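You operate a simulated robot arm through the tools that you are given. There is no shell and no other tool.

Carry out the task below with a simulated robot arm. There is one attempt and no reset: what you move stays moved.

JOB
Start the maroon trainer, shut its fuel tap, let it run dry and switch off.
Fine: wait till the engine stops by itself before the ignition goes off; leave the rest alone.
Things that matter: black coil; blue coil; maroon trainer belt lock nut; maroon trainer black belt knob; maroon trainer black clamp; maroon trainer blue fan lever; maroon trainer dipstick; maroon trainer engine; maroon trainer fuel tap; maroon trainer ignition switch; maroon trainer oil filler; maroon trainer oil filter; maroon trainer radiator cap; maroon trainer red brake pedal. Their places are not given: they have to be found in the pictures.

Only the result counts: the job must be done as asked and must still hold three seconds after the hand-in. Knocking over, shifting, dropping, spilling or breaking anything else fails it.

ROBOT AND FRAMES
A 6-joint arm with a fingered hand, fixed in place. Base frame: the origin is on the floor under the middle of its stand, x ahead of it, y to its left, z up. Lengths are in m, angles in degrees, forces in N, time in s.
It reaches about 1.346 m from its shoulder. Its first joint turns from -149.0 to 149.0 degrees. Payload 3.5 kg.
The tool frame sits at the grasp point between the pads (the TCP): z along the fingers, y along the line on which they close. The tips reach 0.026 m beyond it. The gripper opens to 0.132 m; its body begins 0.073 m behind the TCP. The gripper is a hand of 4 fingers: y runs from the thumb to the fingers, the wrist lies at [0, 0, -0.234] in the tool frame.
Orientation is that of the tool frame in the base frame, as [roll, pitch, yaw] about the fixed x, y, z axes, in that order (R = Rz(yaw) Ry(pitch) Rx(roll)). With the fingers straight down and closing along the base's y, the tool's x points along the base's -x, its y along +y and its z along -z.

CONTROLS
- The arm moves only by the tool arm_command. Its arguments are lists of equal length, an entry for each row: "delta_pos": the shift along the base's x, y, z in units of 30 mm (1.0 is 30 mm), a list of three; "rot": the turn, a rotation vector about the base's x, y, z in units of 8 degrees (1.0 is 8 degrees), a list of three. In form: {"delta_pos": [[dx, dy, dz], ...], "rot": [[ax, ay, az], ...]}. A call has 1 to 20 rows; each row shifts and turns the commanded pose from where the row before left it. A call with a number of a shift or a turn outside -1 to 1 is refused whole. A row lasts 0.2 s, in which the tool goes at most 0.05 m and 8.6 degrees; a call with a longer step from one row to the next is refused whole. A pose out of reach is approached as far as the arm can. The call stops where the force on the tool passes 40 N (or 10 N more than at its start, if that is more) or the arm is blocked; 0.2 s more then pass. In this call time passes only in rows, and 0.2 s behind the last. It gives the time, the measured TCP pose, the force on the tool (base axes), the opening and the grip force at its end, in the units of the frame above (readings bear some noise), with the torque about the TCP (base axes, N m) and any sound that the robot's microphone picked up, and new pictures: "views" is both (left out), scene, wrist or none.
- Cameras (640 x 400 px; columns grow to the right, rows downward): "scene" is fixed at [0.2219, -0.5005, 1.2364]; the picture's right is [-0.32, -0.95, 0.00], its down [-0.71, 0.24, -0.66] and it looks along [0.63, -0.21, -0.75] (base axes); focal length 266 px, centre (320, 200). "wrist" rides on the gripper at [0.068, 0.002, -0.097] in the tool frame; the picture's right is [-0.03, 1.00, 0.00], its down [-0.82, -0.02, -0.58] and it looks along [-0.58, -0.01, 0.82] (tool axes); focal length 270 px, centre (320, 200).
- lift_body(by): slides the trunk up (or, below 0, down) by that many m; the arm rides with it, the base frame stays. It gives what a move gives, with no picture.
- set_fingers(finger1, finger2, finger3, thumb_bend): sets how far each is bent, from 0 (flat) to 1 (curled in); at 0.3 the hand is open as for a grip, at 0.7 the pads meet at the TCP. One left out holds its place. A second passes; each finger stops where it meets its share of the squeeze, and holds until it gets a number again. It is the only way to open and close the hand. It gives what a move gives, with no picture; readings hold the bend of each and the force on the fingers (four entries, about 0 where the hand has none), thumb and palm.
- locate(camera, pixels): for up to 12 pixels [column, row] of the newest picture of that camera ("zoom" is the newest enlarged one), the place [x, y, z] in the base frame of the surface seen there, good to about 0.002 m, but the place of the scene camera against the robot may be out by one fixed shift of up to 0.012 m in any direction. The clock stands still meanwhile.
- close_up(camera, box): a new picture of the part [left, top, right, bottom] of that camera's present view, enlarged. The clock stands still meanwhile.
- hand_in(): hands the job in; it is judged then, once.

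Unless the task says otherwise, let go and move clear before handing in.

The tools are called as a command line: name --argument value ..., lists and objects as JSON in quotes. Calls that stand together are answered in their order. arm_command: Moves the arm, as the interface text tells. Its arguments: {"type":"object","properties":{"delta_pos":{"type":"array"},"rot":{"type":"array"},"views":{"type":"string","enum":["both","scene","wrist","none"]}},"required":["delta_pos","rot"]} The other tools are called the same way: lift_body (by) moves the trunk up or down; set_fingers (finger1, finger2, finger3, thumb_bend) moves the fingers one by one; locate (camera, pixels) gives the place of the surface under pixels of a picture; close_up (camera, box) takes an enlarged picture of a part of a camera's view; hand_in () hands the job in.

At the start:

```text
clock: 0.0
position: [0.5201, -0.4739, 0.9736]
tool_rot: [-180.0, 0.1, -179.9]
wrist_force: [-0.1, -0.5, -0.2]
ft_torque: [0.01, 0.0, 0.0]
opening: 0.1316
finger_force: 0.0
shape: jaw
bend: [0.3, 0.3, 0.3, 0.3]
finger forces: [0.0, 0.0, 0.0, 0.0, 0.0, 0.0]
trunk travel left (down, up): [-0.873, 0.097]
```

scene: 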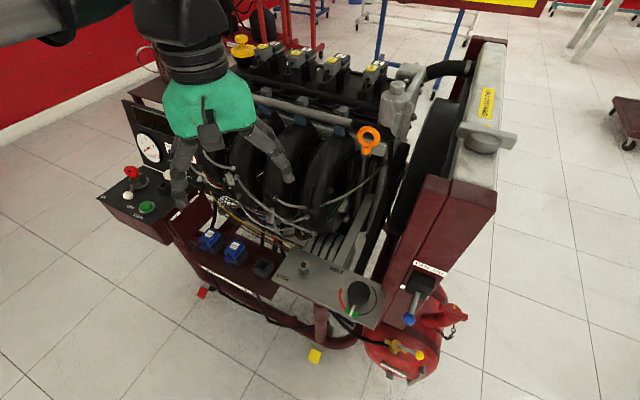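
wrist: 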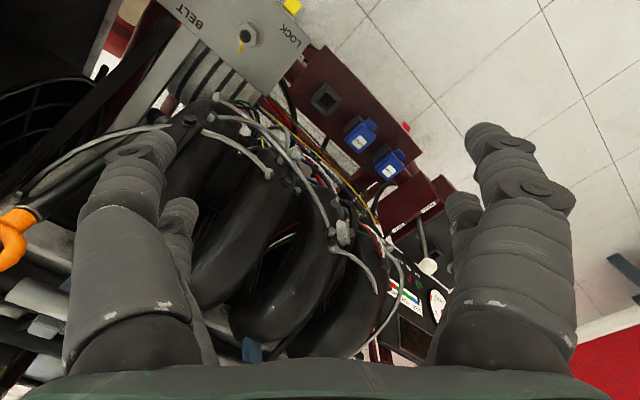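

The scene picture shows the maroon trainer with a small panel at about (140,200) carrying red and green controls, and a red canister with a yellow tap at about (405,348). I will enlarge both areas before moving.

close_up --camera "scene" --box '[90, 120, 250, 270]'

close_up --camera "scene" --box '[260, 230, 500, 390]'

close_up --camera "scene" --box '[320, 20, 540, 180]'

```text
2.67 times, centred on (170, 195) of scene
```

zoom: 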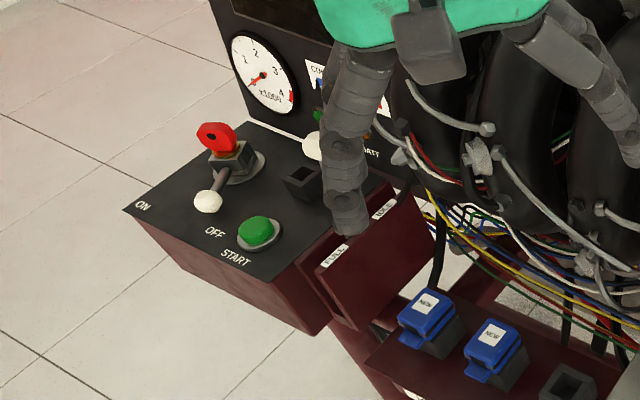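

```text
2.50 times, centred on (380, 310) of scene
```

zoom: 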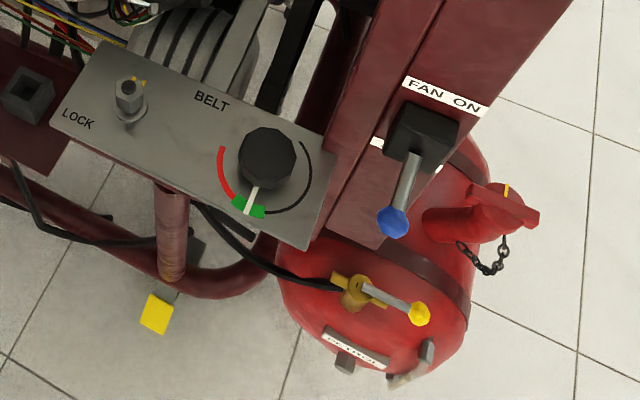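

```text
2.50 times, centred on (430, 100) of scene
```

zoom: 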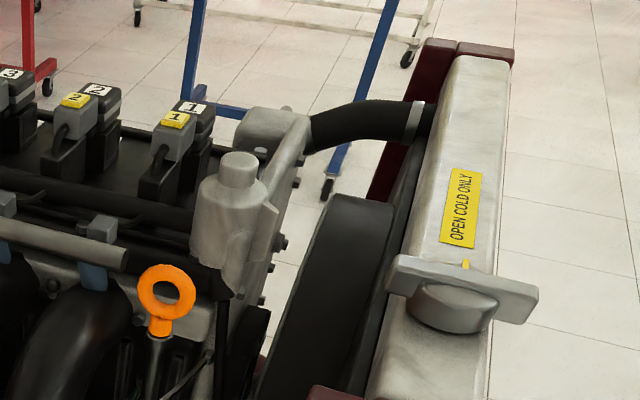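

The key panel is at (140,200) with ON/OFF/START labels, and the yellow fuel tap lever is at (405,348). I will locate these points now.

locate --camera "scene" --pixels '[[131, 172], [142, 182], [128, 195], [147, 207], [110, 198], [160, 240], [167, 174], [120, 190], [180, 225], [200, 290], [148, 148], [175, 165]]'

locate --camera "scene" --pixels '[[393, 344], [405, 348], [418, 355], [388, 340], [396, 350], [360, 295], [304, 268], [410, 318], [368, 140], [380, 360], [420, 350], [430, 320]]'

close_up --camera "scene" --box '[100, 150, 180, 230]'

close_up --camera "scene" --box '[360, 310, 460, 390]'

```text
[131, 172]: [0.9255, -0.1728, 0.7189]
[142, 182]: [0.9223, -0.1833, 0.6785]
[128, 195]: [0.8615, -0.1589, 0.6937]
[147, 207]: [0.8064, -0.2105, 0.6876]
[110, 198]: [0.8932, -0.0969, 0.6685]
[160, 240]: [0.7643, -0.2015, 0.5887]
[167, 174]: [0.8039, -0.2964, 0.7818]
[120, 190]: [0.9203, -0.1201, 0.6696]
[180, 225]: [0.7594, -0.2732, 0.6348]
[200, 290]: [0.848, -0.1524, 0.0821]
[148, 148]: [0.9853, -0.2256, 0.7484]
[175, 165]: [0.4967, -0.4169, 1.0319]
```

```text
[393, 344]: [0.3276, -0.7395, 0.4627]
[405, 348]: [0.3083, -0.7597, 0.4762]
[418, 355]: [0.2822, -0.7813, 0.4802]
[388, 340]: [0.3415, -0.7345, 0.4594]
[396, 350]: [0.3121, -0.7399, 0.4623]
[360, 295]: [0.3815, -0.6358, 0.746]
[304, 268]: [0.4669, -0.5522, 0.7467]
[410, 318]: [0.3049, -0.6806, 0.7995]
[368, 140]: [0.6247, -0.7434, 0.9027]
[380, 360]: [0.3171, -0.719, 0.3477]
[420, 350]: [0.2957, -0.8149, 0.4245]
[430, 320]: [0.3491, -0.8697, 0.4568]
```

```text
5.00 times, centred on (140, 190) of scene
```

zoom: 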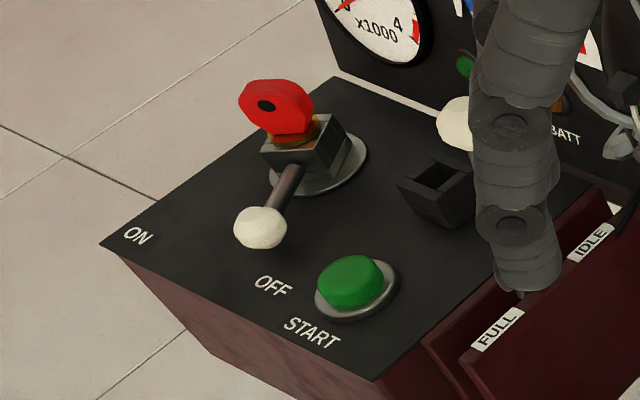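

```text
5.00 times, centred on (410, 350) of scene
```

zoom: 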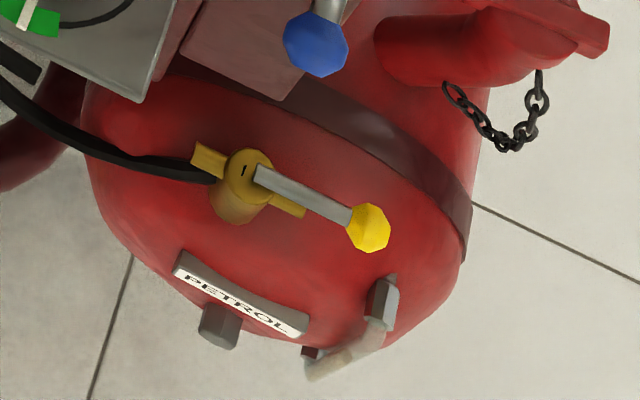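

The ignition lever with the white knob is at (128,195), near (0.86,-0.16,0.69), and the fuel tap pivot is near (0.33,-0.74,0.46). I will move the hand left and clear so that both cameras see the panel.

arm_command --delta_pos '[[0, 0.5, 0.5], [0, 1, 0.3], [0, 1, 0], [0, 1, 0], [0, 1, 0], [0, 1, 0], [0, 1, 0], [0, 1, 0], [0, 1, 0], [0, 1, 0], [0, 1, 0], [0.5, 1, 0], [0.5, 0.5, 0]]' --rot '[[0, 0, 0], [0, 0, 0], [0, 0, 0], [0, 0, 0], [0, 0, 0], [0, 0, 0], [0, 0, 0], [0, 0, 0], [0, 0, 0], [0, 0, 0], [0, 0, 0], [0, 0, 0], [0, 0, 0]]'

```text
clock: 2.8
position: [0.551, -0.1139, 0.9742]
tool_rot: [-180.0, 0.0, 179.9]
wrist_force: [-0.3, -0.3, -0.4]
ft_torque: [-0.02, 0.02, 0.0]
opening: 0.132
finger_force: 0.1
shape: jaw
bend: [0.3, 0.3, 0.3, 0.3]
finger forces: [0.1, 0.1, 0.0, 0.0, 0.0, 0.1]
out of reach, approached as far as the arm can: row 1, 2
trunk travel left (down, up): [-0.873, 0.097]
```

scene: 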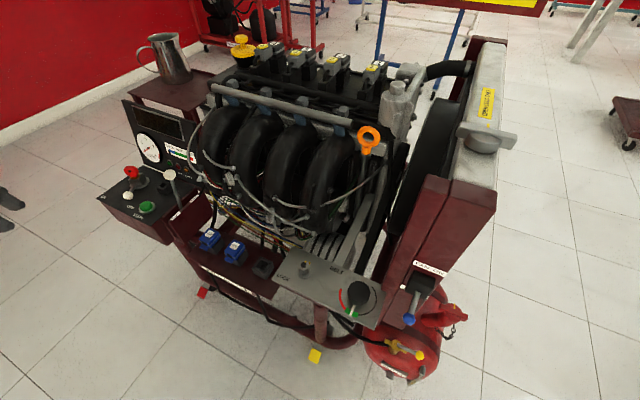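
wrist: 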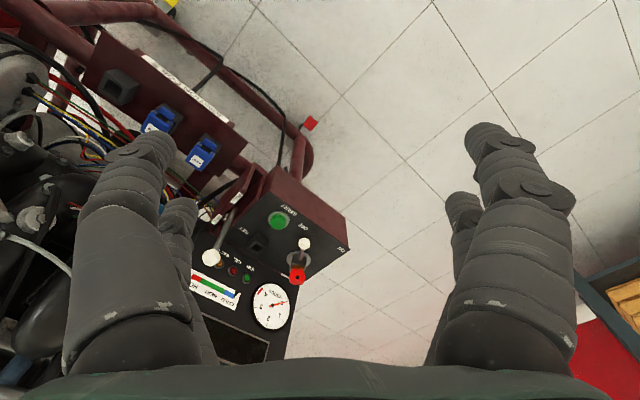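

The panel is now fully visible in both pictures, at about (280,225) in the wrist view. I will enlarge it.

close_up --camera "wrist" --box '[180, 150, 360, 370]'

close_up --camera "scene" --box '[95, 95, 225, 225]'

locate --camera "wrist" --pixels '[[279, 220], [296, 276], [305, 244], [297, 260], [298, 267], [344, 247], [302, 226], [292, 210], [258, 238], [211, 257], [232, 218], [240, 250]]'

locate --camera "scene" --pixels '[[147, 207], [131, 172], [142, 182], [128, 195], [107, 197], [169, 174], [180, 195], [158, 185], [176, 215], [143, 216], [110, 205], [172, 235]]'

```text
1.82 times, centred on (270, 260) of wrist
```

zoom: 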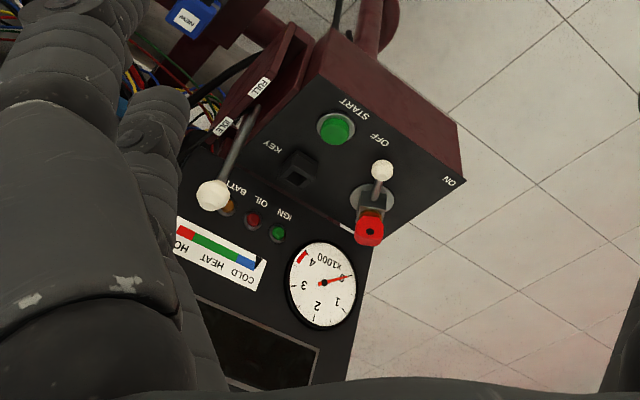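

```text
3.08 times, centred on (160, 160) of scene
```

zoom: 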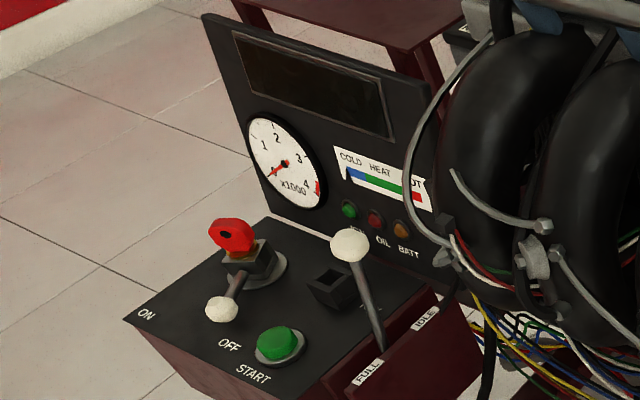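

```text
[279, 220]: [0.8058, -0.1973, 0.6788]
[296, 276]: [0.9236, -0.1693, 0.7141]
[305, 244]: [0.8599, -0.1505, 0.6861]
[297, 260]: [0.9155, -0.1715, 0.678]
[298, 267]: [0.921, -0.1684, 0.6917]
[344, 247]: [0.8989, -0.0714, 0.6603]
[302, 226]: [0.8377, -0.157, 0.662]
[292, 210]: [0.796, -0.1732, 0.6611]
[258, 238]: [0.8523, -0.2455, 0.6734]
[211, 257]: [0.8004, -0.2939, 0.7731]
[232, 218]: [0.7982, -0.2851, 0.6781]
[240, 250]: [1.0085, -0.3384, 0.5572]
```

```text
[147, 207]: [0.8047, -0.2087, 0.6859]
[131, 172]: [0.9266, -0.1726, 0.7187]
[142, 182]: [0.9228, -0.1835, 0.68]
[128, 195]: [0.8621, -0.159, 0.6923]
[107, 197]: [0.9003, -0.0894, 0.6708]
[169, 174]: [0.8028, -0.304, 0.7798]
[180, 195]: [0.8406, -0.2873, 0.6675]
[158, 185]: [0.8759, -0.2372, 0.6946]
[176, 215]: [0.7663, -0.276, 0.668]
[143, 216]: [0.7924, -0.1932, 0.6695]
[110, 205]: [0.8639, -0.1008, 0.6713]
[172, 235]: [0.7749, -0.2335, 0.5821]
```

The wrist and scene readings differ by about (0.002,-0.008,0.006), so I take the scene camera's fixed shift to be roughly that. The ignition lever points to OFF at wrist pixel (305,244), with ON at (344,247) and START at (279,220). Before starting anything, I will measure the things around the fuel tap.

locate --camera "scene" --pixels '[[430, 190], [490, 205], [475, 45], [410, 180], [425, 270], [420, 285], [409, 320], [375, 320], [280, 282], [480, 140], [515, 140], [345, 325]]'

locate --camera "scene" --pixels '[[445, 315], [460, 320], [389, 372], [315, 355], [202, 293], [420, 375], [415, 380], [440, 350], [370, 350], [400, 310], [455, 330], [240, 45]]'

close_up --camera "scene" --box '[340, 240, 480, 390]'

```text
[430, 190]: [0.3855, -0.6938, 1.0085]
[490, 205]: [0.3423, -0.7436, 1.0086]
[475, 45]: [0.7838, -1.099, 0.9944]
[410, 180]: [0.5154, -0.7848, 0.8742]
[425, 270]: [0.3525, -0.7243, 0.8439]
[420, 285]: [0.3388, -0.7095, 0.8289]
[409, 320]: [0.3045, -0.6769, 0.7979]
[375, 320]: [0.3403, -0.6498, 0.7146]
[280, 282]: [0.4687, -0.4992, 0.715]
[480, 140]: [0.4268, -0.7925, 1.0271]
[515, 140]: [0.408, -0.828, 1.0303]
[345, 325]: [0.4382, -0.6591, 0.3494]
```

```text
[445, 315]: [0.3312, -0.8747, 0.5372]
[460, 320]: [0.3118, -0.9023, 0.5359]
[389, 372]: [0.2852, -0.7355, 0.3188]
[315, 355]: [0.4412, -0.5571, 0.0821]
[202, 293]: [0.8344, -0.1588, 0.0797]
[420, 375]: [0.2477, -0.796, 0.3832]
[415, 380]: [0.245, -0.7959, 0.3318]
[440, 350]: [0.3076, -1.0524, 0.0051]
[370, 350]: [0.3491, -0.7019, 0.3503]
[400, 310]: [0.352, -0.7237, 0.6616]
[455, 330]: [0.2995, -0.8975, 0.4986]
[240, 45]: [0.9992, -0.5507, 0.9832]
```

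```text
2.67 times, centred on (410, 315) of scene
```

zoom: 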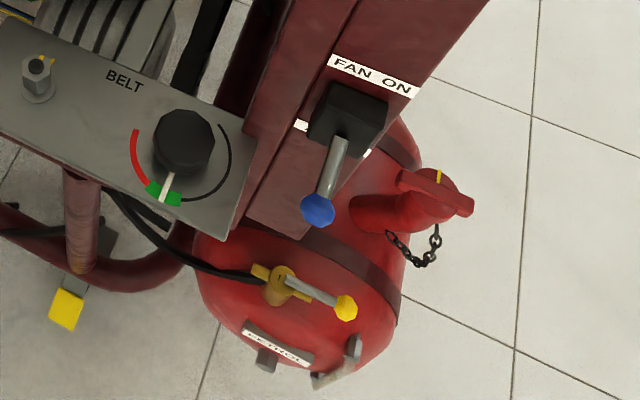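

The post with the FAN lever tops out near (0.385,-0.694,1.01), and the blue knob is at (0.305,-0.677,0.80), above and beside the tap. I will carry the hand back around on the robot's side of the trainer, keeping it high, to look at the tap.

arm_command --delta_pos '[[-0.67, -1, 0], [-0.67, -1, 0], [-0.67, -1, 0], [-0.67, -1, 0], [-0.67, -1, 0], [-0.67, -1, 0], [-0.67, -1, 0], [-0.67, -1, 0], [-0.67, -1, 0], [-0.67, -1, 0], [-0.6, -1, 0], [-0.6, -1, 0], [-0.6, -1, 0], [-0.6, -1, 0], [-0.6, -1, 0], [-0.6, -1, 0], [-0.6, -1, 0], [-0.6, -1, 0], [-0.6, -1, 0], [-0.6, -1, 0]]' --rot '[[0, 0, 0], [0, 0, 0], [0, 0, 0], [0, 0, 0], [0, 0, 0], [0, 0, 0], [0, 0, 0], [0, 0, 0], [0, 0, 0], [0, 0, 0], [0, 0, 0], [0, 0, 0], [0, 0, 0], [0, 0, 0], [0, 0, 0], [0, 0, 0], [0, 0, 0], [0, 0, 0], [0, 0, 0], [0, 0, 0]]'

```text
clock: 7.0
position: [0.1769, -0.7175, 0.9742]
tool_rot: [-179.9, -0.1, -179.9]
wrist_force: [-1.1, 1.0, 0.6]
ft_torque: [-0.01, 0.02, -0.02]
opening: 0.1319
finger_force: 0.0
shape: jaw
bend: [0.3, 0.3, 0.3, 0.3]
finger forces: [0.0, 0.0, 0.0, 0.1, 0.0, 0.0]
out of reach, approached as far as the arm can: row 4
trunk travel left (down, up): [-0.873, 0.097]
```

scene: 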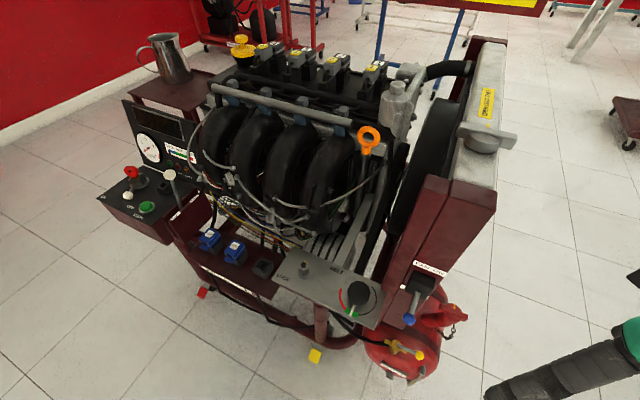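
wrist: 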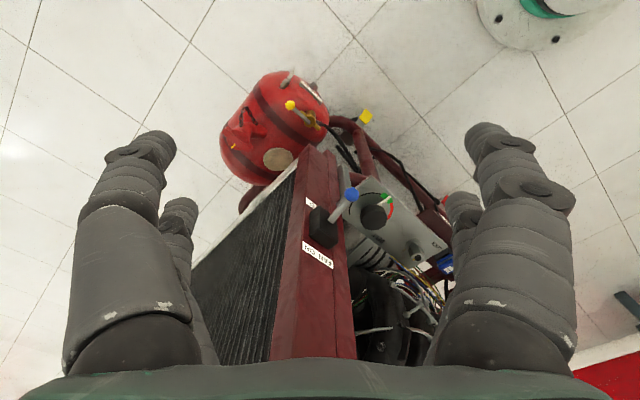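

close_up --camera "wrist" --box '[210, 60, 400, 240]'

locate --camera "wrist" --pixels '[[290, 105], [300, 113], [310, 120], [320, 125], [351, 194], [335, 215], [318, 225], [300, 100], [245, 130], [270, 110], [375, 215], [302, 150]]'

```text
2.22 times, centred on (305, 150) of wrist
```

zoom: 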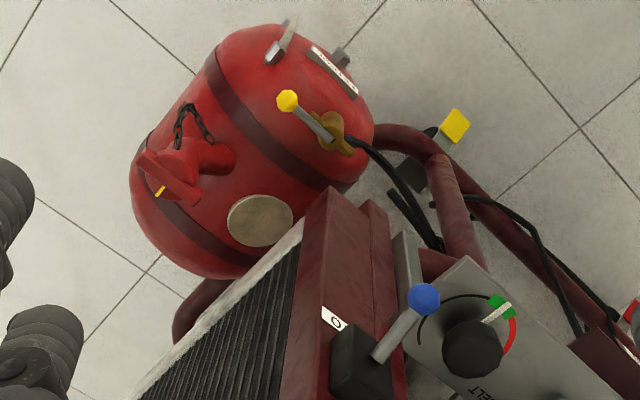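

```text
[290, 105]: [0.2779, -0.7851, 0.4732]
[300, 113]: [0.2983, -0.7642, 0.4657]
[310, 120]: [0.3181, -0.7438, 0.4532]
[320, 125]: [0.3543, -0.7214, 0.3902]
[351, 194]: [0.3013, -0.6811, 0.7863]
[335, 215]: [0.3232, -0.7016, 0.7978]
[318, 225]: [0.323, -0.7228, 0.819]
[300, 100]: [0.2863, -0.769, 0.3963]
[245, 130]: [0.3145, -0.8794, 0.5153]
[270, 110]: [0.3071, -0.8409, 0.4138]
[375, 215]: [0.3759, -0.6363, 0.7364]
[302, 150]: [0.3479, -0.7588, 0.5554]
```

The wrist view shows the yellow tap lever from about (313,122) to (290,105), lying in line with its brass body, which should mean open. I will shift away from the fan lever and lower the trunk for a closer look.

arm_command --delta_pos '[[-1, -1, 0], [-1, -1, 0], [-0.5, -0.5, 0]]' --rot '[[0, 0, 0], [0, 0, 0], [0, 0, 0]]' --views "none"

lift_body --by -0.25

arm_command --delta_pos '[[0, 0, 0]]' --rot '[[0, 0, 0]]'

```text
clock: 7.8
position: [0.1351, -0.7878, 0.9741]
tool_rot: [179.9, -0.3, 178.7]
wrist_force: [-0.6, -0.8, 0.8]
ft_torque: [0.0, -0.02, 0.01]
opening: 0.1317
finger_force: 0.0
shape: jaw
bend: [0.3, 0.3, 0.3, 0.3]
finger forces: [0.1, 0.1, 0.0, 0.0, 0.0, 0.1]
out of reach, approached as far as the arm can: row 2, 3
trunk travel left (down, up): [-0.873, 0.097]
```

```text
clock: 10.4
position: [0.1348, -0.7888, 0.7244]
tool_rot: [-179.9, -0.4, 178.7]
wrist_force: [-0.4, 0.1, 0.6]
ft_torque: [-0.02, 0.02, 0.02]
opening: 0.1317
finger_force: 0.1
shape: jaw
bend: [0.3, 0.3, 0.3, 0.3]
finger forces: [0.0, 0.0, 0.0, 0.0, 0.1, 0.0]
trunk travel left (down, up): [-0.623, 0.347]
```

```text
clock: 10.8
position: [0.1356, -0.7886, 0.7253]
tool_rot: [-179.9, -0.3, 178.7]
wrist_force: [0.4, 0.6, -0.1]
ft_torque: [0.0, 0.0, 0.01]
opening: 0.1319
finger_force: 0.0
shape: jaw
bend: [0.3, 0.3, 0.3, 0.3]
finger forces: [0.1, 0.0, 0.0, 0.0, 0.1, 0.0]
trunk travel left (down, up): [-0.623, 0.347]
```

scene: 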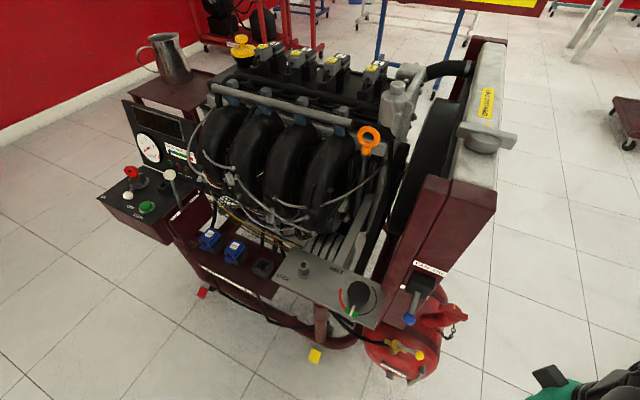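
wrist: 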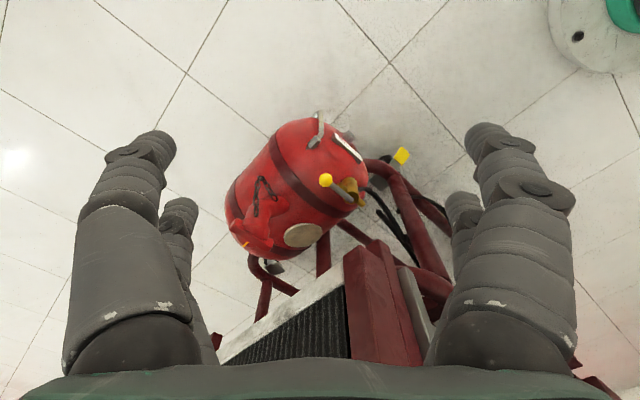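

The hand is now near (0.135,-0.789,0.725) and the tap is at about (345,190) in the wrist view. I will enlarge it and measure points on it.

close_up --camera "wrist" --box '[290, 140, 390, 230]'

locate --camera "wrist" --pixels '[[325, 180], [333, 185], [340, 190], [347, 186], [349, 195], [358, 201], [340, 178], [353, 184], [345, 200], [335, 170], [325, 195], [320, 125]]'

```text
4.44 times, centred on (340, 185) of wrist
```

zoom: 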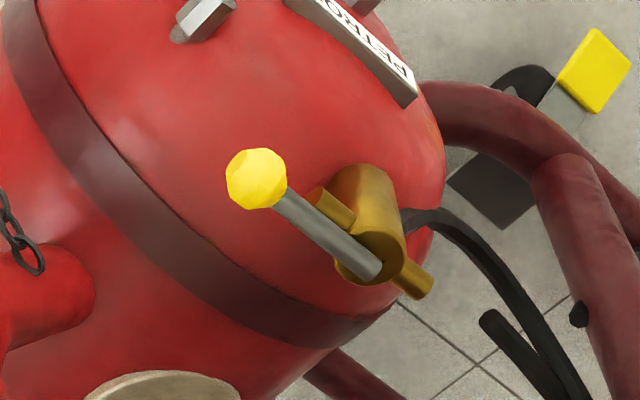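

```text
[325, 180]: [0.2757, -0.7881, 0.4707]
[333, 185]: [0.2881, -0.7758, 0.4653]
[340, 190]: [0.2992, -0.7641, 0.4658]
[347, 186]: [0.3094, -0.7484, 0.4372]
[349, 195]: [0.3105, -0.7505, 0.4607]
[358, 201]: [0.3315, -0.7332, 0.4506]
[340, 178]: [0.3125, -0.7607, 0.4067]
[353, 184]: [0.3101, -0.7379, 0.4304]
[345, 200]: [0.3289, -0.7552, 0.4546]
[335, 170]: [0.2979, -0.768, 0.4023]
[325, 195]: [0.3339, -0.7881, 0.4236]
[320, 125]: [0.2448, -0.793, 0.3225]
```

The tap is a vertical brass cylinder with its pivot near (0.319,-0.743,0.458), and its lever knob near (0.277,-0.787,0.467). I will learn which finger is which by curling finger1 here in free space.

set_fingers --finger1 1.0

arm_command --delta_pos '[[0, 0, 0]]' --rot '[[0, 0, 0]]'

set_fingers --finger2 1.0 --finger1 0.0

arm_command --delta_pos '[[0, 0, 0]]' --rot '[[0, 0, 0]]' --views "wrist"

set_fingers --finger3 1.0 --thumb_bend 1.0

arm_command --delta_pos '[[0, 0, 0]]' --rot '[[0, 0, 0]]' --views "wrist"

```text
clock: 11.8
position: [0.1352, -0.7881, 0.7233]
tool_rot: [-179.9, -0.5, 178.7]
wrist_force: [0.6, -0.4, -0.2]
ft_torque: [0.02, 0.01, 0.01]
opening: 0.0566
finger_force: 0.0
shape: fingers
bend: [1.0, 0.3, 0.3, 0.3]
finger forces: [0.1, 0.0, 0.0, 0.0, 0.1, 0.0]
trunk travel left (down, up): [-0.623, 0.347]
```

```text
clock: 12.2
position: [0.1348, -0.7893, 0.7242]
tool_rot: [-179.8, -0.4, 178.7]
wrist_force: [0.5, -0.3, 0.9]
ft_torque: [0.0, 0.03, 0.01]
opening: 0.0565
finger_force: 0.1
shape: fingers
bend: [1.0, 0.3, 0.3, 0.3]
finger forces: [0.0, 0.0, 0.0, 0.1, 0.0, 0.0]
trunk travel left (down, up): [-0.623, 0.347]
```

scene: 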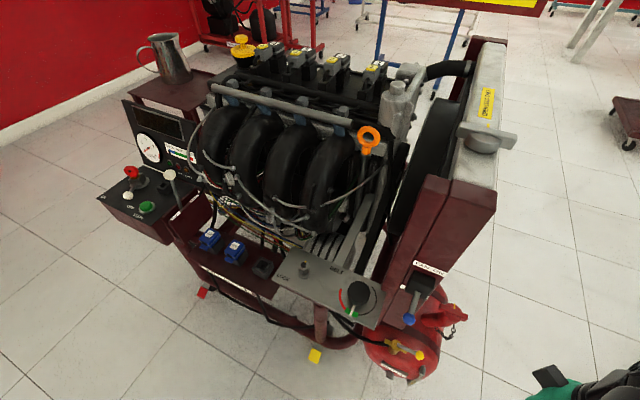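
wrist: 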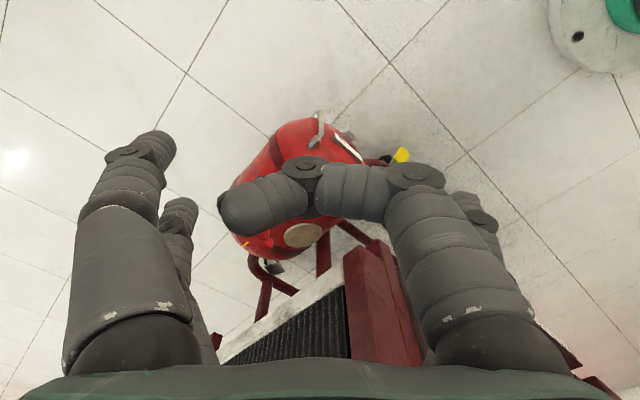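

```text
clock: 13.2
position: [0.1353, -0.7881, 0.7235]
tool_rot: [-179.9, -0.4, 178.7]
wrist_force: [0.3, 0.1, -0.1]
ft_torque: [-0.02, 0.0, 0.03]
opening: 0.1631
finger_force: 0.1
shape: fingers
bend: [0.0, 1.0, 0.3, 0.3]
finger forces: [0.0, 0.0, 0.0, 0.0, 0.0, 0.1]
trunk travel left (down, up): [-0.623, 0.347]
```

```text
clock: 13.6
position: [0.1345, -0.789, 0.7239]
tool_rot: [-179.9, -0.4, 178.7]
wrist_force: [-0.2, 0.5, 0.0]
ft_torque: [-0.02, 0.0, 0.0]
opening: 0.1634
finger_force: 0.1
shape: fingers
bend: [0.0, 1.0, 0.3, 0.3]
finger forces: [0.0, 0.1, 0.1, 0.0, 0.0, 0.0]
trunk travel left (down, up): [-0.623, 0.347]
```

wrist: 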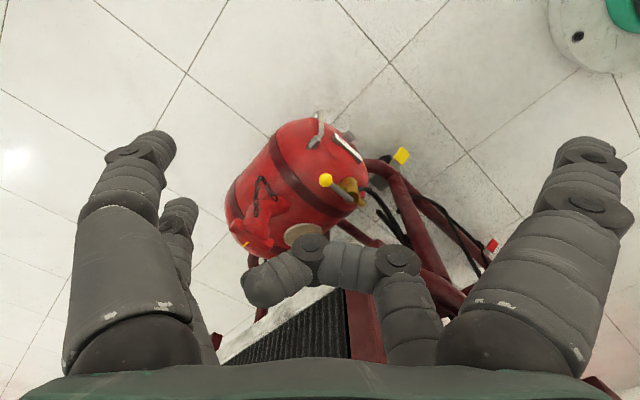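

```text
clock: 14.6
position: [0.1347, -0.7896, 0.7245]
tool_rot: [-180.0, -0.3, 178.7]
wrist_force: [0.2, 0.1, -0.6]
ft_torque: [0.0, 0.0, 0.0]
opening: 0.062
finger_force: 0.0
shape: fingers
bend: [0.0, 1.0, 0.88, 1.0]
finger forces: [0.0, 0.0, 0.0, 0.0, 0.1, 0.1]
trunk travel left (down, up): [-0.623, 0.347]
```

```text
clock: 15.0
position: [0.1339, -0.7897, 0.7249]
tool_rot: [-180.0, -0.3, 178.7]
wrist_force: [-0.3, -0.5, 0.0]
ft_torque: [0.0, 0.01, -0.01]
opening: 0.0623
finger_force: 0.1
shape: fingers
bend: [0.0, 1.0, 0.88, 1.0]
finger forces: [0.0, 0.0, 0.0, 0.0, 0.0, 0.1]
trunk travel left (down, up): [-0.623, 0.347]
```

wrist: 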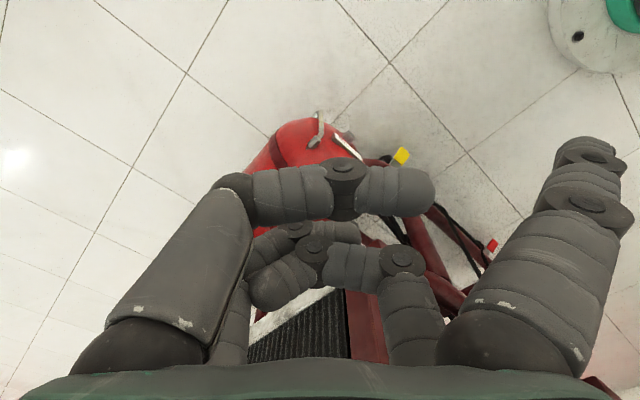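

Finger1 is the right-hand digit nearest the wrist camera, and the other three can curl out of the way. I will set finger1 to 0.3 as a pointer and measure its tip.

set_fingers --finger1 0.3

arm_command --delta_pos '[[0, 0, 0]]' --rot '[[0, 0, 0]]' --views "wrist"

locate --camera "wrist" --pixels '[[485, 125], [480, 135], [490, 145], [500, 165], [520, 200], [545, 205], [470, 160], [510, 150], [430, 190], [350, 165], [250, 180], [520, 280]]'

```text
clock: 16.0
position: [0.1349, -0.7899, 0.7252]
tool_rot: [-180.0, -0.4, 178.7]
wrist_force: [0.3, -0.1, -0.4]
ft_torque: [0.01, -0.02, 0.01]
opening: 0.0457
finger_force: 0.0
shape: fingers
bend: [0.3, 1.0, 0.88, 1.0]
finger forces: [0.0, 0.0, 0.1, 0.0, 0.0, 0.0]
trunk travel left (down, up): [-0.623, 0.347]
```

```text
clock: 16.4
position: [0.1345, -0.7885, 0.7241]
tool_rot: [-179.9, -0.2, 178.7]
wrist_force: [0.2, 0.2, -0.6]
ft_torque: [-0.01, 0.01, 0.02]
opening: 0.0458
finger_force: 0.2
shape: fingers
bend: [0.3, 1.0, 0.88, 1.0]
finger forces: [0.1, 0.0, 0.0, 0.1, 0.1, 0.0]
trunk travel left (down, up): [-0.623, 0.347]
```

wrist: 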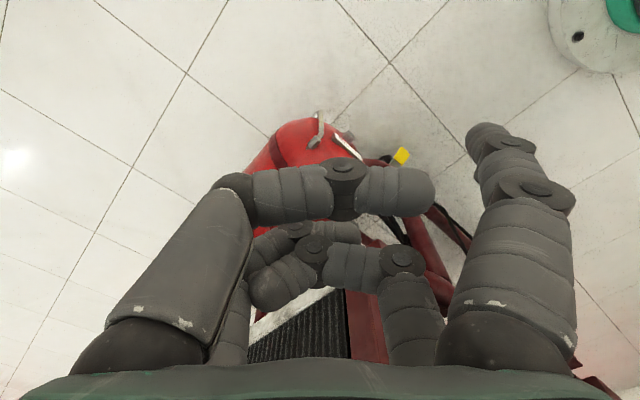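

```text
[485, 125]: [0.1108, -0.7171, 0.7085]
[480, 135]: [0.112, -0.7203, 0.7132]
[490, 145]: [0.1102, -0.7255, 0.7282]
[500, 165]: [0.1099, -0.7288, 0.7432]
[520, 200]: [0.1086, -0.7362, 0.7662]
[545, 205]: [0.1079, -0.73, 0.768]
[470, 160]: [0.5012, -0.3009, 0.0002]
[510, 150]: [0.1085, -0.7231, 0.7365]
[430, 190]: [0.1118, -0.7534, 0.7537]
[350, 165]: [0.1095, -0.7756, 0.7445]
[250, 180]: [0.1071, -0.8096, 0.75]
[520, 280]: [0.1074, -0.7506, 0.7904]
```

Finger1's tip is about 0.07 m to the tool's +y side, and the thumb mirrors it on the -y side. I will zoom hard on the tap and the ignition switch from the scene camera to look for turn-direction marks.

close_up --camera "scene" --box '[380, 330, 430, 362]'

close_up --camera "scene" --box '[100, 160, 165, 225]'

close_up --camera "wrist" --box '[200, 110, 460, 290]'

```text
12.50 times, centred on (405, 346) of scene
```

zoom: 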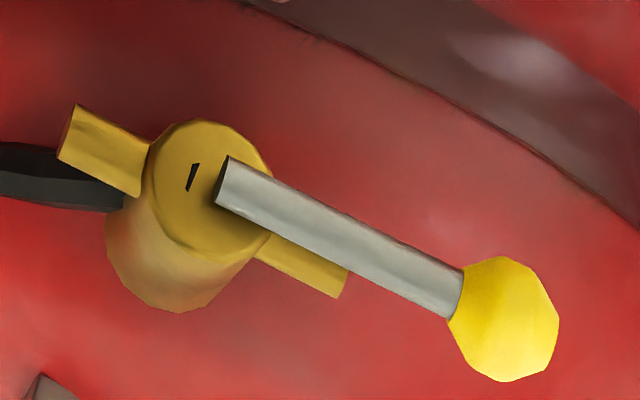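

```text
6.15 times, centred on (132, 192) of scene
```

zoom: 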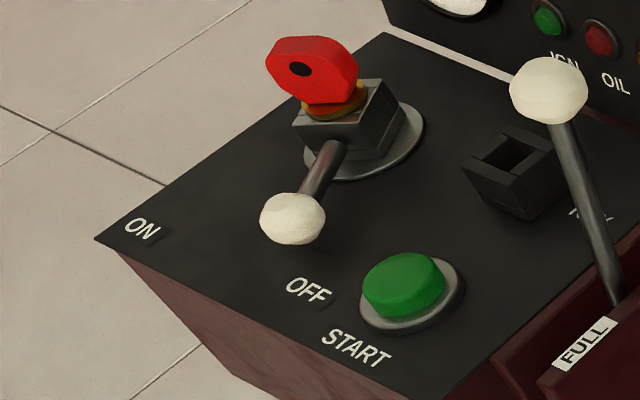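

```text
2.22 times, centred on (330, 200) of wrist
```

zoom: 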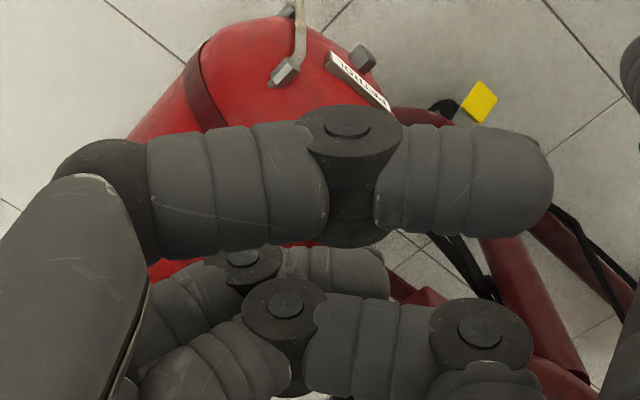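

The ignition lever points toward OFF (zoom pixel (292,218)) and ON is on the far left, so it has to swing clockwise seen from above. I will make the thumb the pointer, since it keeps the rest of the hand clear of the throttle lever.

set_fingers --thumb_bend 0.3

set_fingers --finger1 1.0 --finger3 1.0

arm_command --delta_pos '[[0, 0, 0]]' --rot '[[0, 0, 0]]' --views "wrist"

locate --camera "wrist" --pixels '[[150, 133], [162, 135], [170, 145], [155, 150], [140, 160], [120, 200], [250, 210], [320, 180], [410, 180], [270, 290], [390, 270], [180, 220]]'

```text
clock: 17.4
position: [0.1341, -0.7887, 0.7246]
tool_rot: [-179.9, -0.5, 178.7]
wrist_force: [0.4, 0.2, -0.4]
ft_torque: [0.03, 0.02, -0.03]
opening: 0.1332
finger_force: 0.1
shape: fingers
bend: [0.3, 1.0, 0.88, 0.3]
finger forces: [0.0, 0.1, 0.1, 0.1, 0.1, 0.0]
trunk travel left (down, up): [-0.623, 0.347]
```

```text
clock: 18.4
position: [0.1358, -0.7887, 0.7247]
tool_rot: [-179.9, -0.4, 178.7]
wrist_force: [-0.1, 0.0, 0.4]
ft_torque: [-0.01, 0.01, 0.0]
opening: 0.0565
finger_force: 0.0
shape: fingers
bend: [1.0, 1.0, 0.88, 0.3]
finger forces: [0.0, 0.0, 0.0, 0.1, 0.0, 0.0]
trunk travel left (down, up): [-0.623, 0.347]
```

```text
clock: 18.8
position: [0.1349, -0.7887, 0.7235]
tool_rot: [-180.0, -0.4, 178.7]
wrist_force: [-0.1, 0.1, -0.1]
ft_torque: [-0.05, 0.02, -0.04]
opening: 0.0567
finger_force: 0.1
shape: fingers
bend: [1.0, 1.0, 0.88, 0.3]
finger forces: [0.0, 0.0, 0.0, 0.0, 0.1, 0.1]
trunk travel left (down, up): [-0.623, 0.347]
```

wrist: 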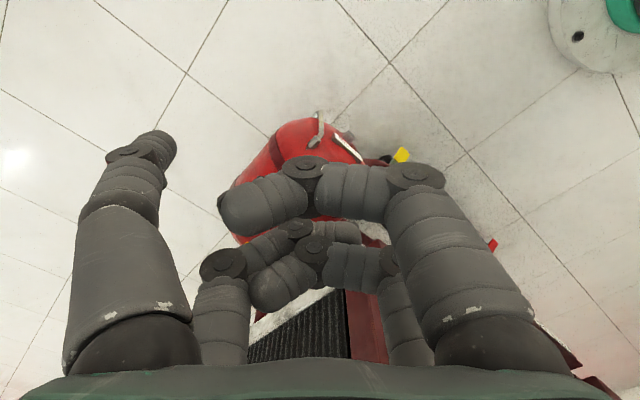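

```text
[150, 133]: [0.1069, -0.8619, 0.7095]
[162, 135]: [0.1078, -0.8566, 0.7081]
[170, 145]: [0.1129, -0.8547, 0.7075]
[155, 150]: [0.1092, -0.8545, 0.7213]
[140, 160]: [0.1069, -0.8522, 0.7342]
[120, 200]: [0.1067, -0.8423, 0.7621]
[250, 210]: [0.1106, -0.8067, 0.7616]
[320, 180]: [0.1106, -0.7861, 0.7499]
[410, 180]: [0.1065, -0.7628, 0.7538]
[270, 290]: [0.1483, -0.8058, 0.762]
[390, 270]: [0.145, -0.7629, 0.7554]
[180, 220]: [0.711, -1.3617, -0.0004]
```

The thumb tip is at tool coordinates of about (0.019,-0.069,0.026), with the curled fingers well above it. I will raise the trunk and go back to the left side near the panel.

lift_body --by 0.25

arm_command --delta_pos '[[0.5, 0.8, 0], [0.6, 1, 0], [0.6, 1, 0], [0.6, 1, 0], [0.6, 1, 0], [0.6, 1, 0], [0.6, 1, 0], [0.6, 1, 0], [0.6, 1, 0], [0.6, 1, 0], [0.6, 1, 0], [0.6, 1, 0], [0.6, 1, 0], [0.6, 1, 0], [0.6, 1, 0], [0.6, 1, 0], [0.6, 1, 0], [0.6, 1, 0], [0.6, 1, 0], [0.6, 1, 0]]' --rot '[[0, 0, 0], [0, 0, 0], [0, 0, 0], [0, 0, 0], [0, 0, 0], [0, 0, 0], [0, 0, 0], [0, 0, 0], [0, 0, 0], [0, 0, 0], [0, 0, 0], [0, 0, 0], [0, 0, 0], [0, 0, 0], [0, 0, 0], [0, 0, 0], [0, 0, 0], [0, 0, 0], [0, 0, 0], [0, 0, 0]]' --views "none"

```text
clock: 21.4
position: [0.135, -0.788, 0.9745]
tool_rot: [-179.9, -0.4, 178.7]
wrist_force: [0.6, 0.0, 0.8]
ft_torque: [0.0, 0.0, -0.01]
opening: 0.0565
finger_force: 0.1
shape: fingers
bend: [1.0, 1.0, 0.88, 0.3]
finger forces: [0.1, 0.0, 0.0, 0.1, 0.0, 0.0]
trunk travel left (down, up): [-0.873, 0.097]
```

```text
clock: 25.6
position: [0.4959, -0.1967, 0.9748]
tool_rot: [-179.9, -0.4, 178.7]
wrist_force: [0.0, 0.2, 0.6]
ft_torque: [-0.02, -0.03, 0.03]
opening: 0.0569
finger_force: 0.1
shape: fingers
bend: [1.0, 1.0, 0.88, 0.3]
finger forces: [0.0, 0.0, 0.0, 0.0, 0.0, 0.0]
out of reach, approached as far as the arm can: row 17
trunk travel left (down, up): [-0.873, 0.097]
```

The hand is at (0.496,-0.197,0.975) with the thumb extended. I will move to a hover in front of and above the panel, tilting the fingers forward about 20 degrees on the way.

arm_command --delta_pos '[[0.8, 0.27, -0.42], [0.8, 0.27, -0.42], [0.8, 0.27, -0.42], [0.8, 0.27, -0.42], [0.8, 0.27, -0.42], [0.8, 0.27, -0.42], [0.8, 0.27, -0.42], [0.8, 0.27, -0.42], [0.8, 0.27, -0.42], [0.8, 0.27, -0.42]]' --rot '[[0, -0.25, 0], [0, -0.25, 0], [0, -0.25, 0], [0, -0.25, 0], [0, -0.25, 0], [0, -0.25, 0], [0, -0.25, 0], [0, -0.25, 0], [0, -0.25, 0], [0, -0.25, 0]]'

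```text
clock: 27.8
position: [0.7354, -0.1168, 0.9879]
tool_rot: [179.5, 19.6, 178.6]
wrist_force: [0.3, -0.7, -0.3]
ft_torque: [0.01, 0.01, 0.0]
opening: 0.0565
finger_force: 0.0
shape: fingers
bend: [1.0, 1.0, 0.88, 0.3]
finger forces: [0.0, 0.0, 0.1, 0.0, 0.1, 0.1]
out of reach, approached as far as the arm can: row 1, 2, 3, 4, 5, 6, 7, 8, 9, 10
trunk travel left (down, up): [-0.873, 0.097]
```

scene: 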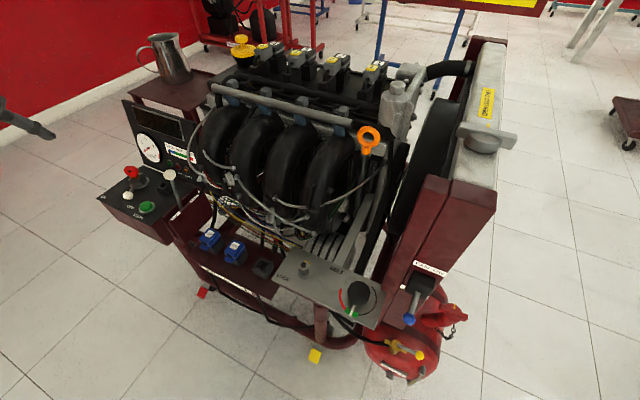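
wrist: 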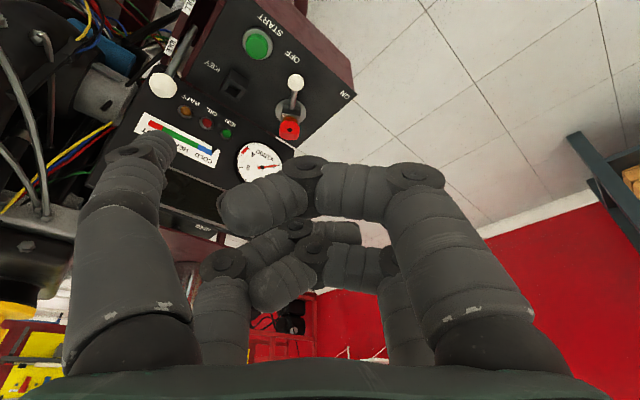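

The arm ignored the downward part of the move and stayed at z 0.988, so height has to come from the trunk. I will lower the trunk 0.12 and check.

lift_body --by -0.12

arm_command --delta_pos '[[0, 0, -0.3]]' --rot '[[0, 0, 0]]'

```text
clock: 29.3
position: [0.7342, -0.1162, 0.8684]
tool_rot: [179.6, 19.6, 178.6]
wrist_force: [0.2, 0.4, -0.1]
ft_torque: [0.0, -0.01, 0.02]
opening: 0.0566
finger_force: 0.2
shape: fingers
bend: [1.0, 1.0, 0.88, 0.3]
finger forces: [0.0, 0.0, 0.0, 0.0, 0.0, 0.0]
trunk travel left (down, up): [-0.753, 0.217]
```

```text
clock: 29.7
position: [0.7354, -0.116, 0.8674]
tool_rot: [179.6, 19.6, 178.6]
wrist_force: [-0.6, -0.3, 0.1]
ft_torque: [-0.01, 0.01, 0.03]
opening: 0.0566
finger_force: 0.1
shape: fingers
bend: [1.0, 1.0, 0.88, 0.3]
finger forces: [0.1, 0.0, 0.1, 0.1, 0.0, 0.0]
out of reach, approached as far as the arm can: row 1
trunk travel left (down, up): [-0.753, 0.217]
```

scene: 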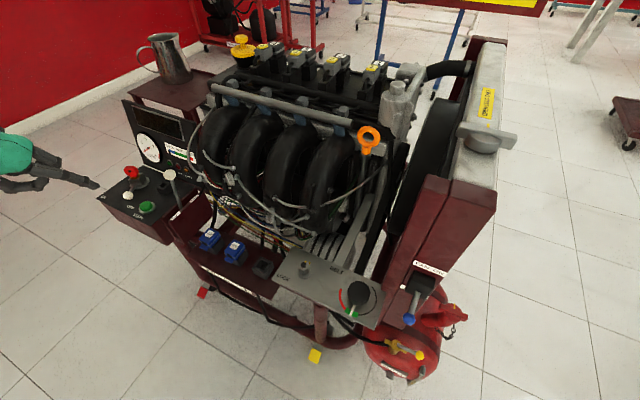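
wrist: 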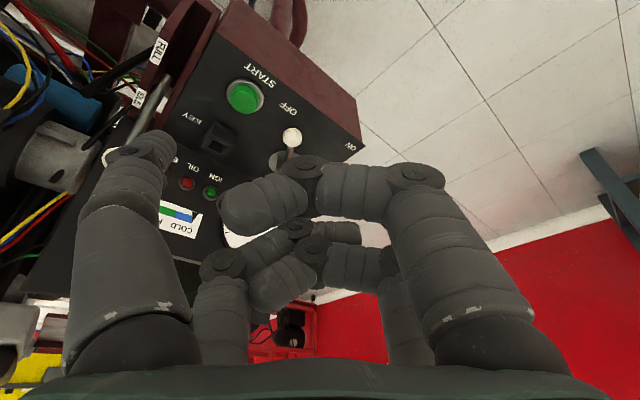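

Only the trunk changes the height here, and the hand is at z 0.867 with the thumb tip near (0.726,-0.185,0.836). I will move forward until the tip is above the gap between the ignition knob (wrist pixel (291,137)) and the KEY socket.

arm_command --delta_pos '[[0.9, 0, 0], [0.9, 0, 0], [0.9, 0, 0], [0.9, 0, 0], [0.9, 0, 0]]' --rot '[[0, 0, 0], [0, 0, 0], [0, 0, 0], [0, 0, 0], [0, 0, 0]]'

close_up --camera "scene" --box '[80, 120, 200, 230]'

```text
clock: 30.9
position: [0.8708, -0.1175, 0.8677]
tool_rot: [179.7, 19.6, 178.5]
wrist_force: [-0.3, 0.1, 1.0]
ft_torque: [-0.02, -0.01, 0.0]
opening: 0.0566
finger_force: 0.2
shape: fingers
bend: [1.0, 1.0, 0.88, 0.3]
finger forces: [0.1, 0.0, 0.0, 0.0, 0.1, 0.0]
trunk travel left (down, up): [-0.753, 0.217]
```

scene: 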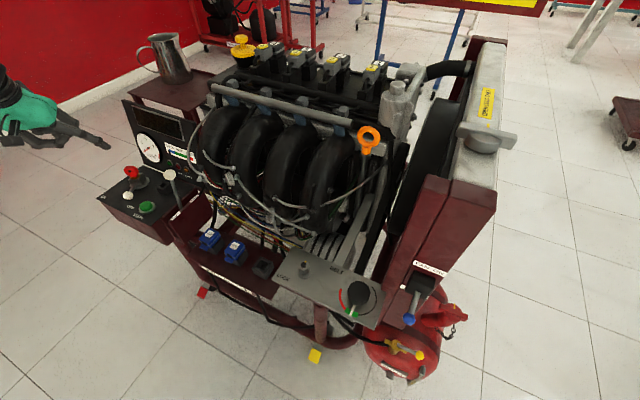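
wrist: 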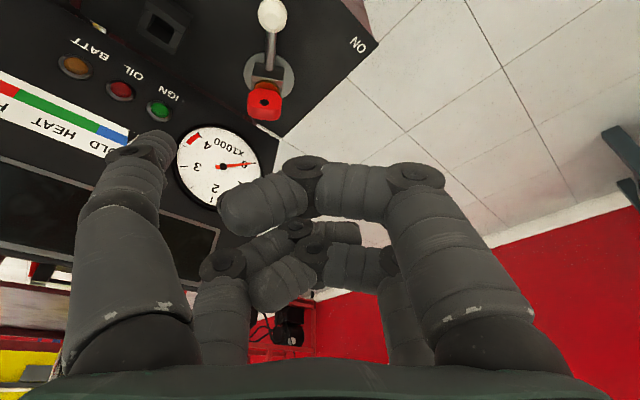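

```text
3.64 times, centred on (140, 175) of scene
```

zoom: 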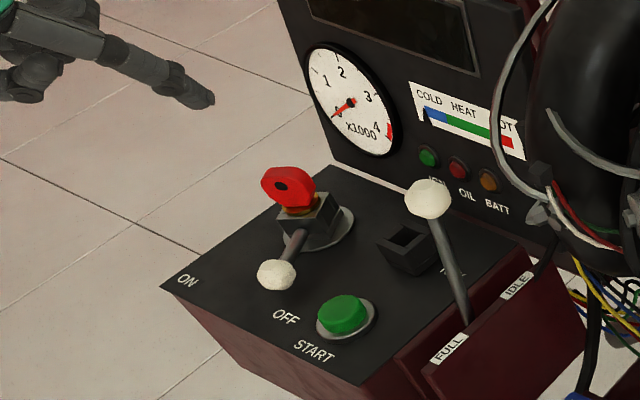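

The thumb tip is at zoom pixel (205,100) in the enlarged scene view. I will measure it and the panel parts from both cameras before going down.

locate --camera "zoom" --pixels '[[205, 98], [195, 100], [180, 90], [276, 274], [290, 190], [340, 308], [405, 250], [430, 200], [310, 230], [325, 245]]'

locate --camera "wrist" --pixels '[[271, 15], [270, 40], [268, 70], [264, 100], [250, 110], [160, 30], [160, 110], [215, 165], [280, 130], [357, 45], [170, 140], [150, 145]]'

```text
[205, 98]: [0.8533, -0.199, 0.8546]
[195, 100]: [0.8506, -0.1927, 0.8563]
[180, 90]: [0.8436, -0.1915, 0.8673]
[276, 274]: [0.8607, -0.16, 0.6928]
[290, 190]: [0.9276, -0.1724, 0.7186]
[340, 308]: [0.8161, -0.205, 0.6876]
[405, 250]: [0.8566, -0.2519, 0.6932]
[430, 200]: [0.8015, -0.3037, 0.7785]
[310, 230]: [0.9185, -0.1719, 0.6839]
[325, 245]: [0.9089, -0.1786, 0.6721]
```

```text
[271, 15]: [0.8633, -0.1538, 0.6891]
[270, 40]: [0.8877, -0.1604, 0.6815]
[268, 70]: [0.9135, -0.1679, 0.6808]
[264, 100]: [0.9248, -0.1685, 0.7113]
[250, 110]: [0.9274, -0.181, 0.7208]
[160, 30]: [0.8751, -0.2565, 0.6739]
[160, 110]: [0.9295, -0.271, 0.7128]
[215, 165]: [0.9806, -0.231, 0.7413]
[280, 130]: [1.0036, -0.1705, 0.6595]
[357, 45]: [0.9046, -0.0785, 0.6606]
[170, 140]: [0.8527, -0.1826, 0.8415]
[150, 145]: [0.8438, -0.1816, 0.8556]
```

The knob's centre is near (0.862,-0.153,0.68), the switch axis near (0.922,-0.170), and the thumb tip near (0.858,-0.187,0.838), clear of the knob. I will lower in two steps.

lift_body --by -0.12

arm_command --delta_pos '[[0, 0, 0]]' --rot '[[0, 0, 0]]'

close_up --camera "scene" --box '[80, 120, 200, 230]'

```text
clock: 32.4
position: [0.8687, -0.1166, 0.7475]
tool_rot: [179.7, 19.6, 178.6]
wrist_force: [1.2, 0.4, 0.3]
ft_torque: [0.02, 0.03, 0.03]
opening: 0.0569
finger_force: 0.1
shape: fingers
bend: [1.0, 1.0, 0.88, 0.3]
finger forces: [0.0, 0.0, 0.0, 0.1, 0.1, 0.0]
trunk travel left (down, up): [-0.633, 0.337]
```

```text
clock: 32.8
position: [0.8699, -0.1174, 0.7477]
tool_rot: [179.7, 19.5, 178.6]
wrist_force: [-0.7, 0.2, -0.5]
ft_torque: [-0.01, -0.05, -0.02]
opening: 0.0566
finger_force: 0.0
shape: fingers
bend: [1.0, 1.0, 0.88, 0.3]
finger forces: [0.0, 0.0, 0.0, 0.0, 0.0, 0.0]
trunk travel left (down, up): [-0.633, 0.337]
```

scene: 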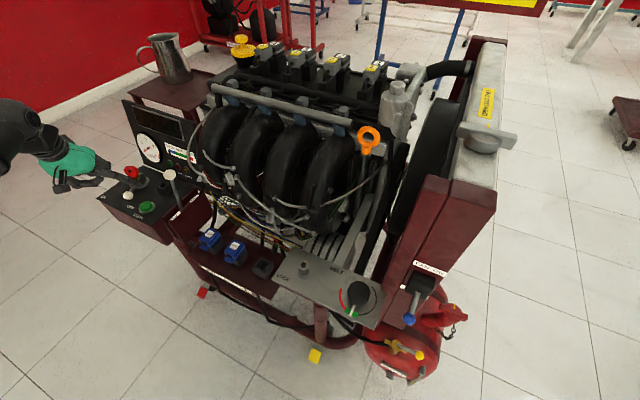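
wrist: 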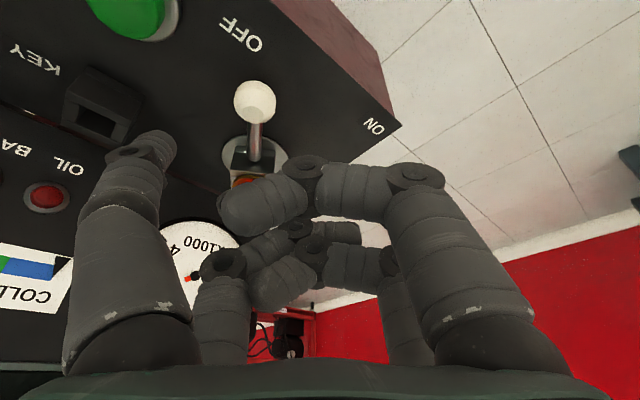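

```text
3.64 times, centred on (140, 175) of scene
```

zoom: 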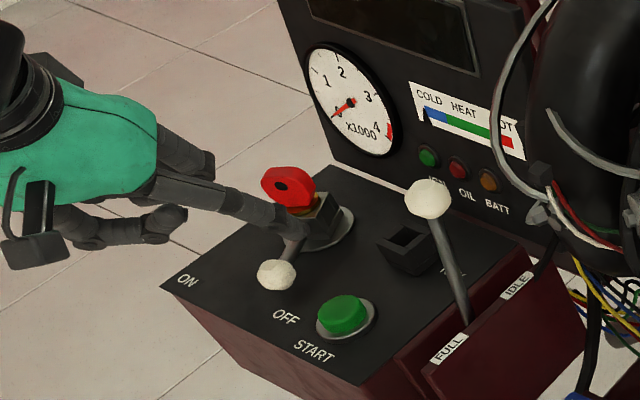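

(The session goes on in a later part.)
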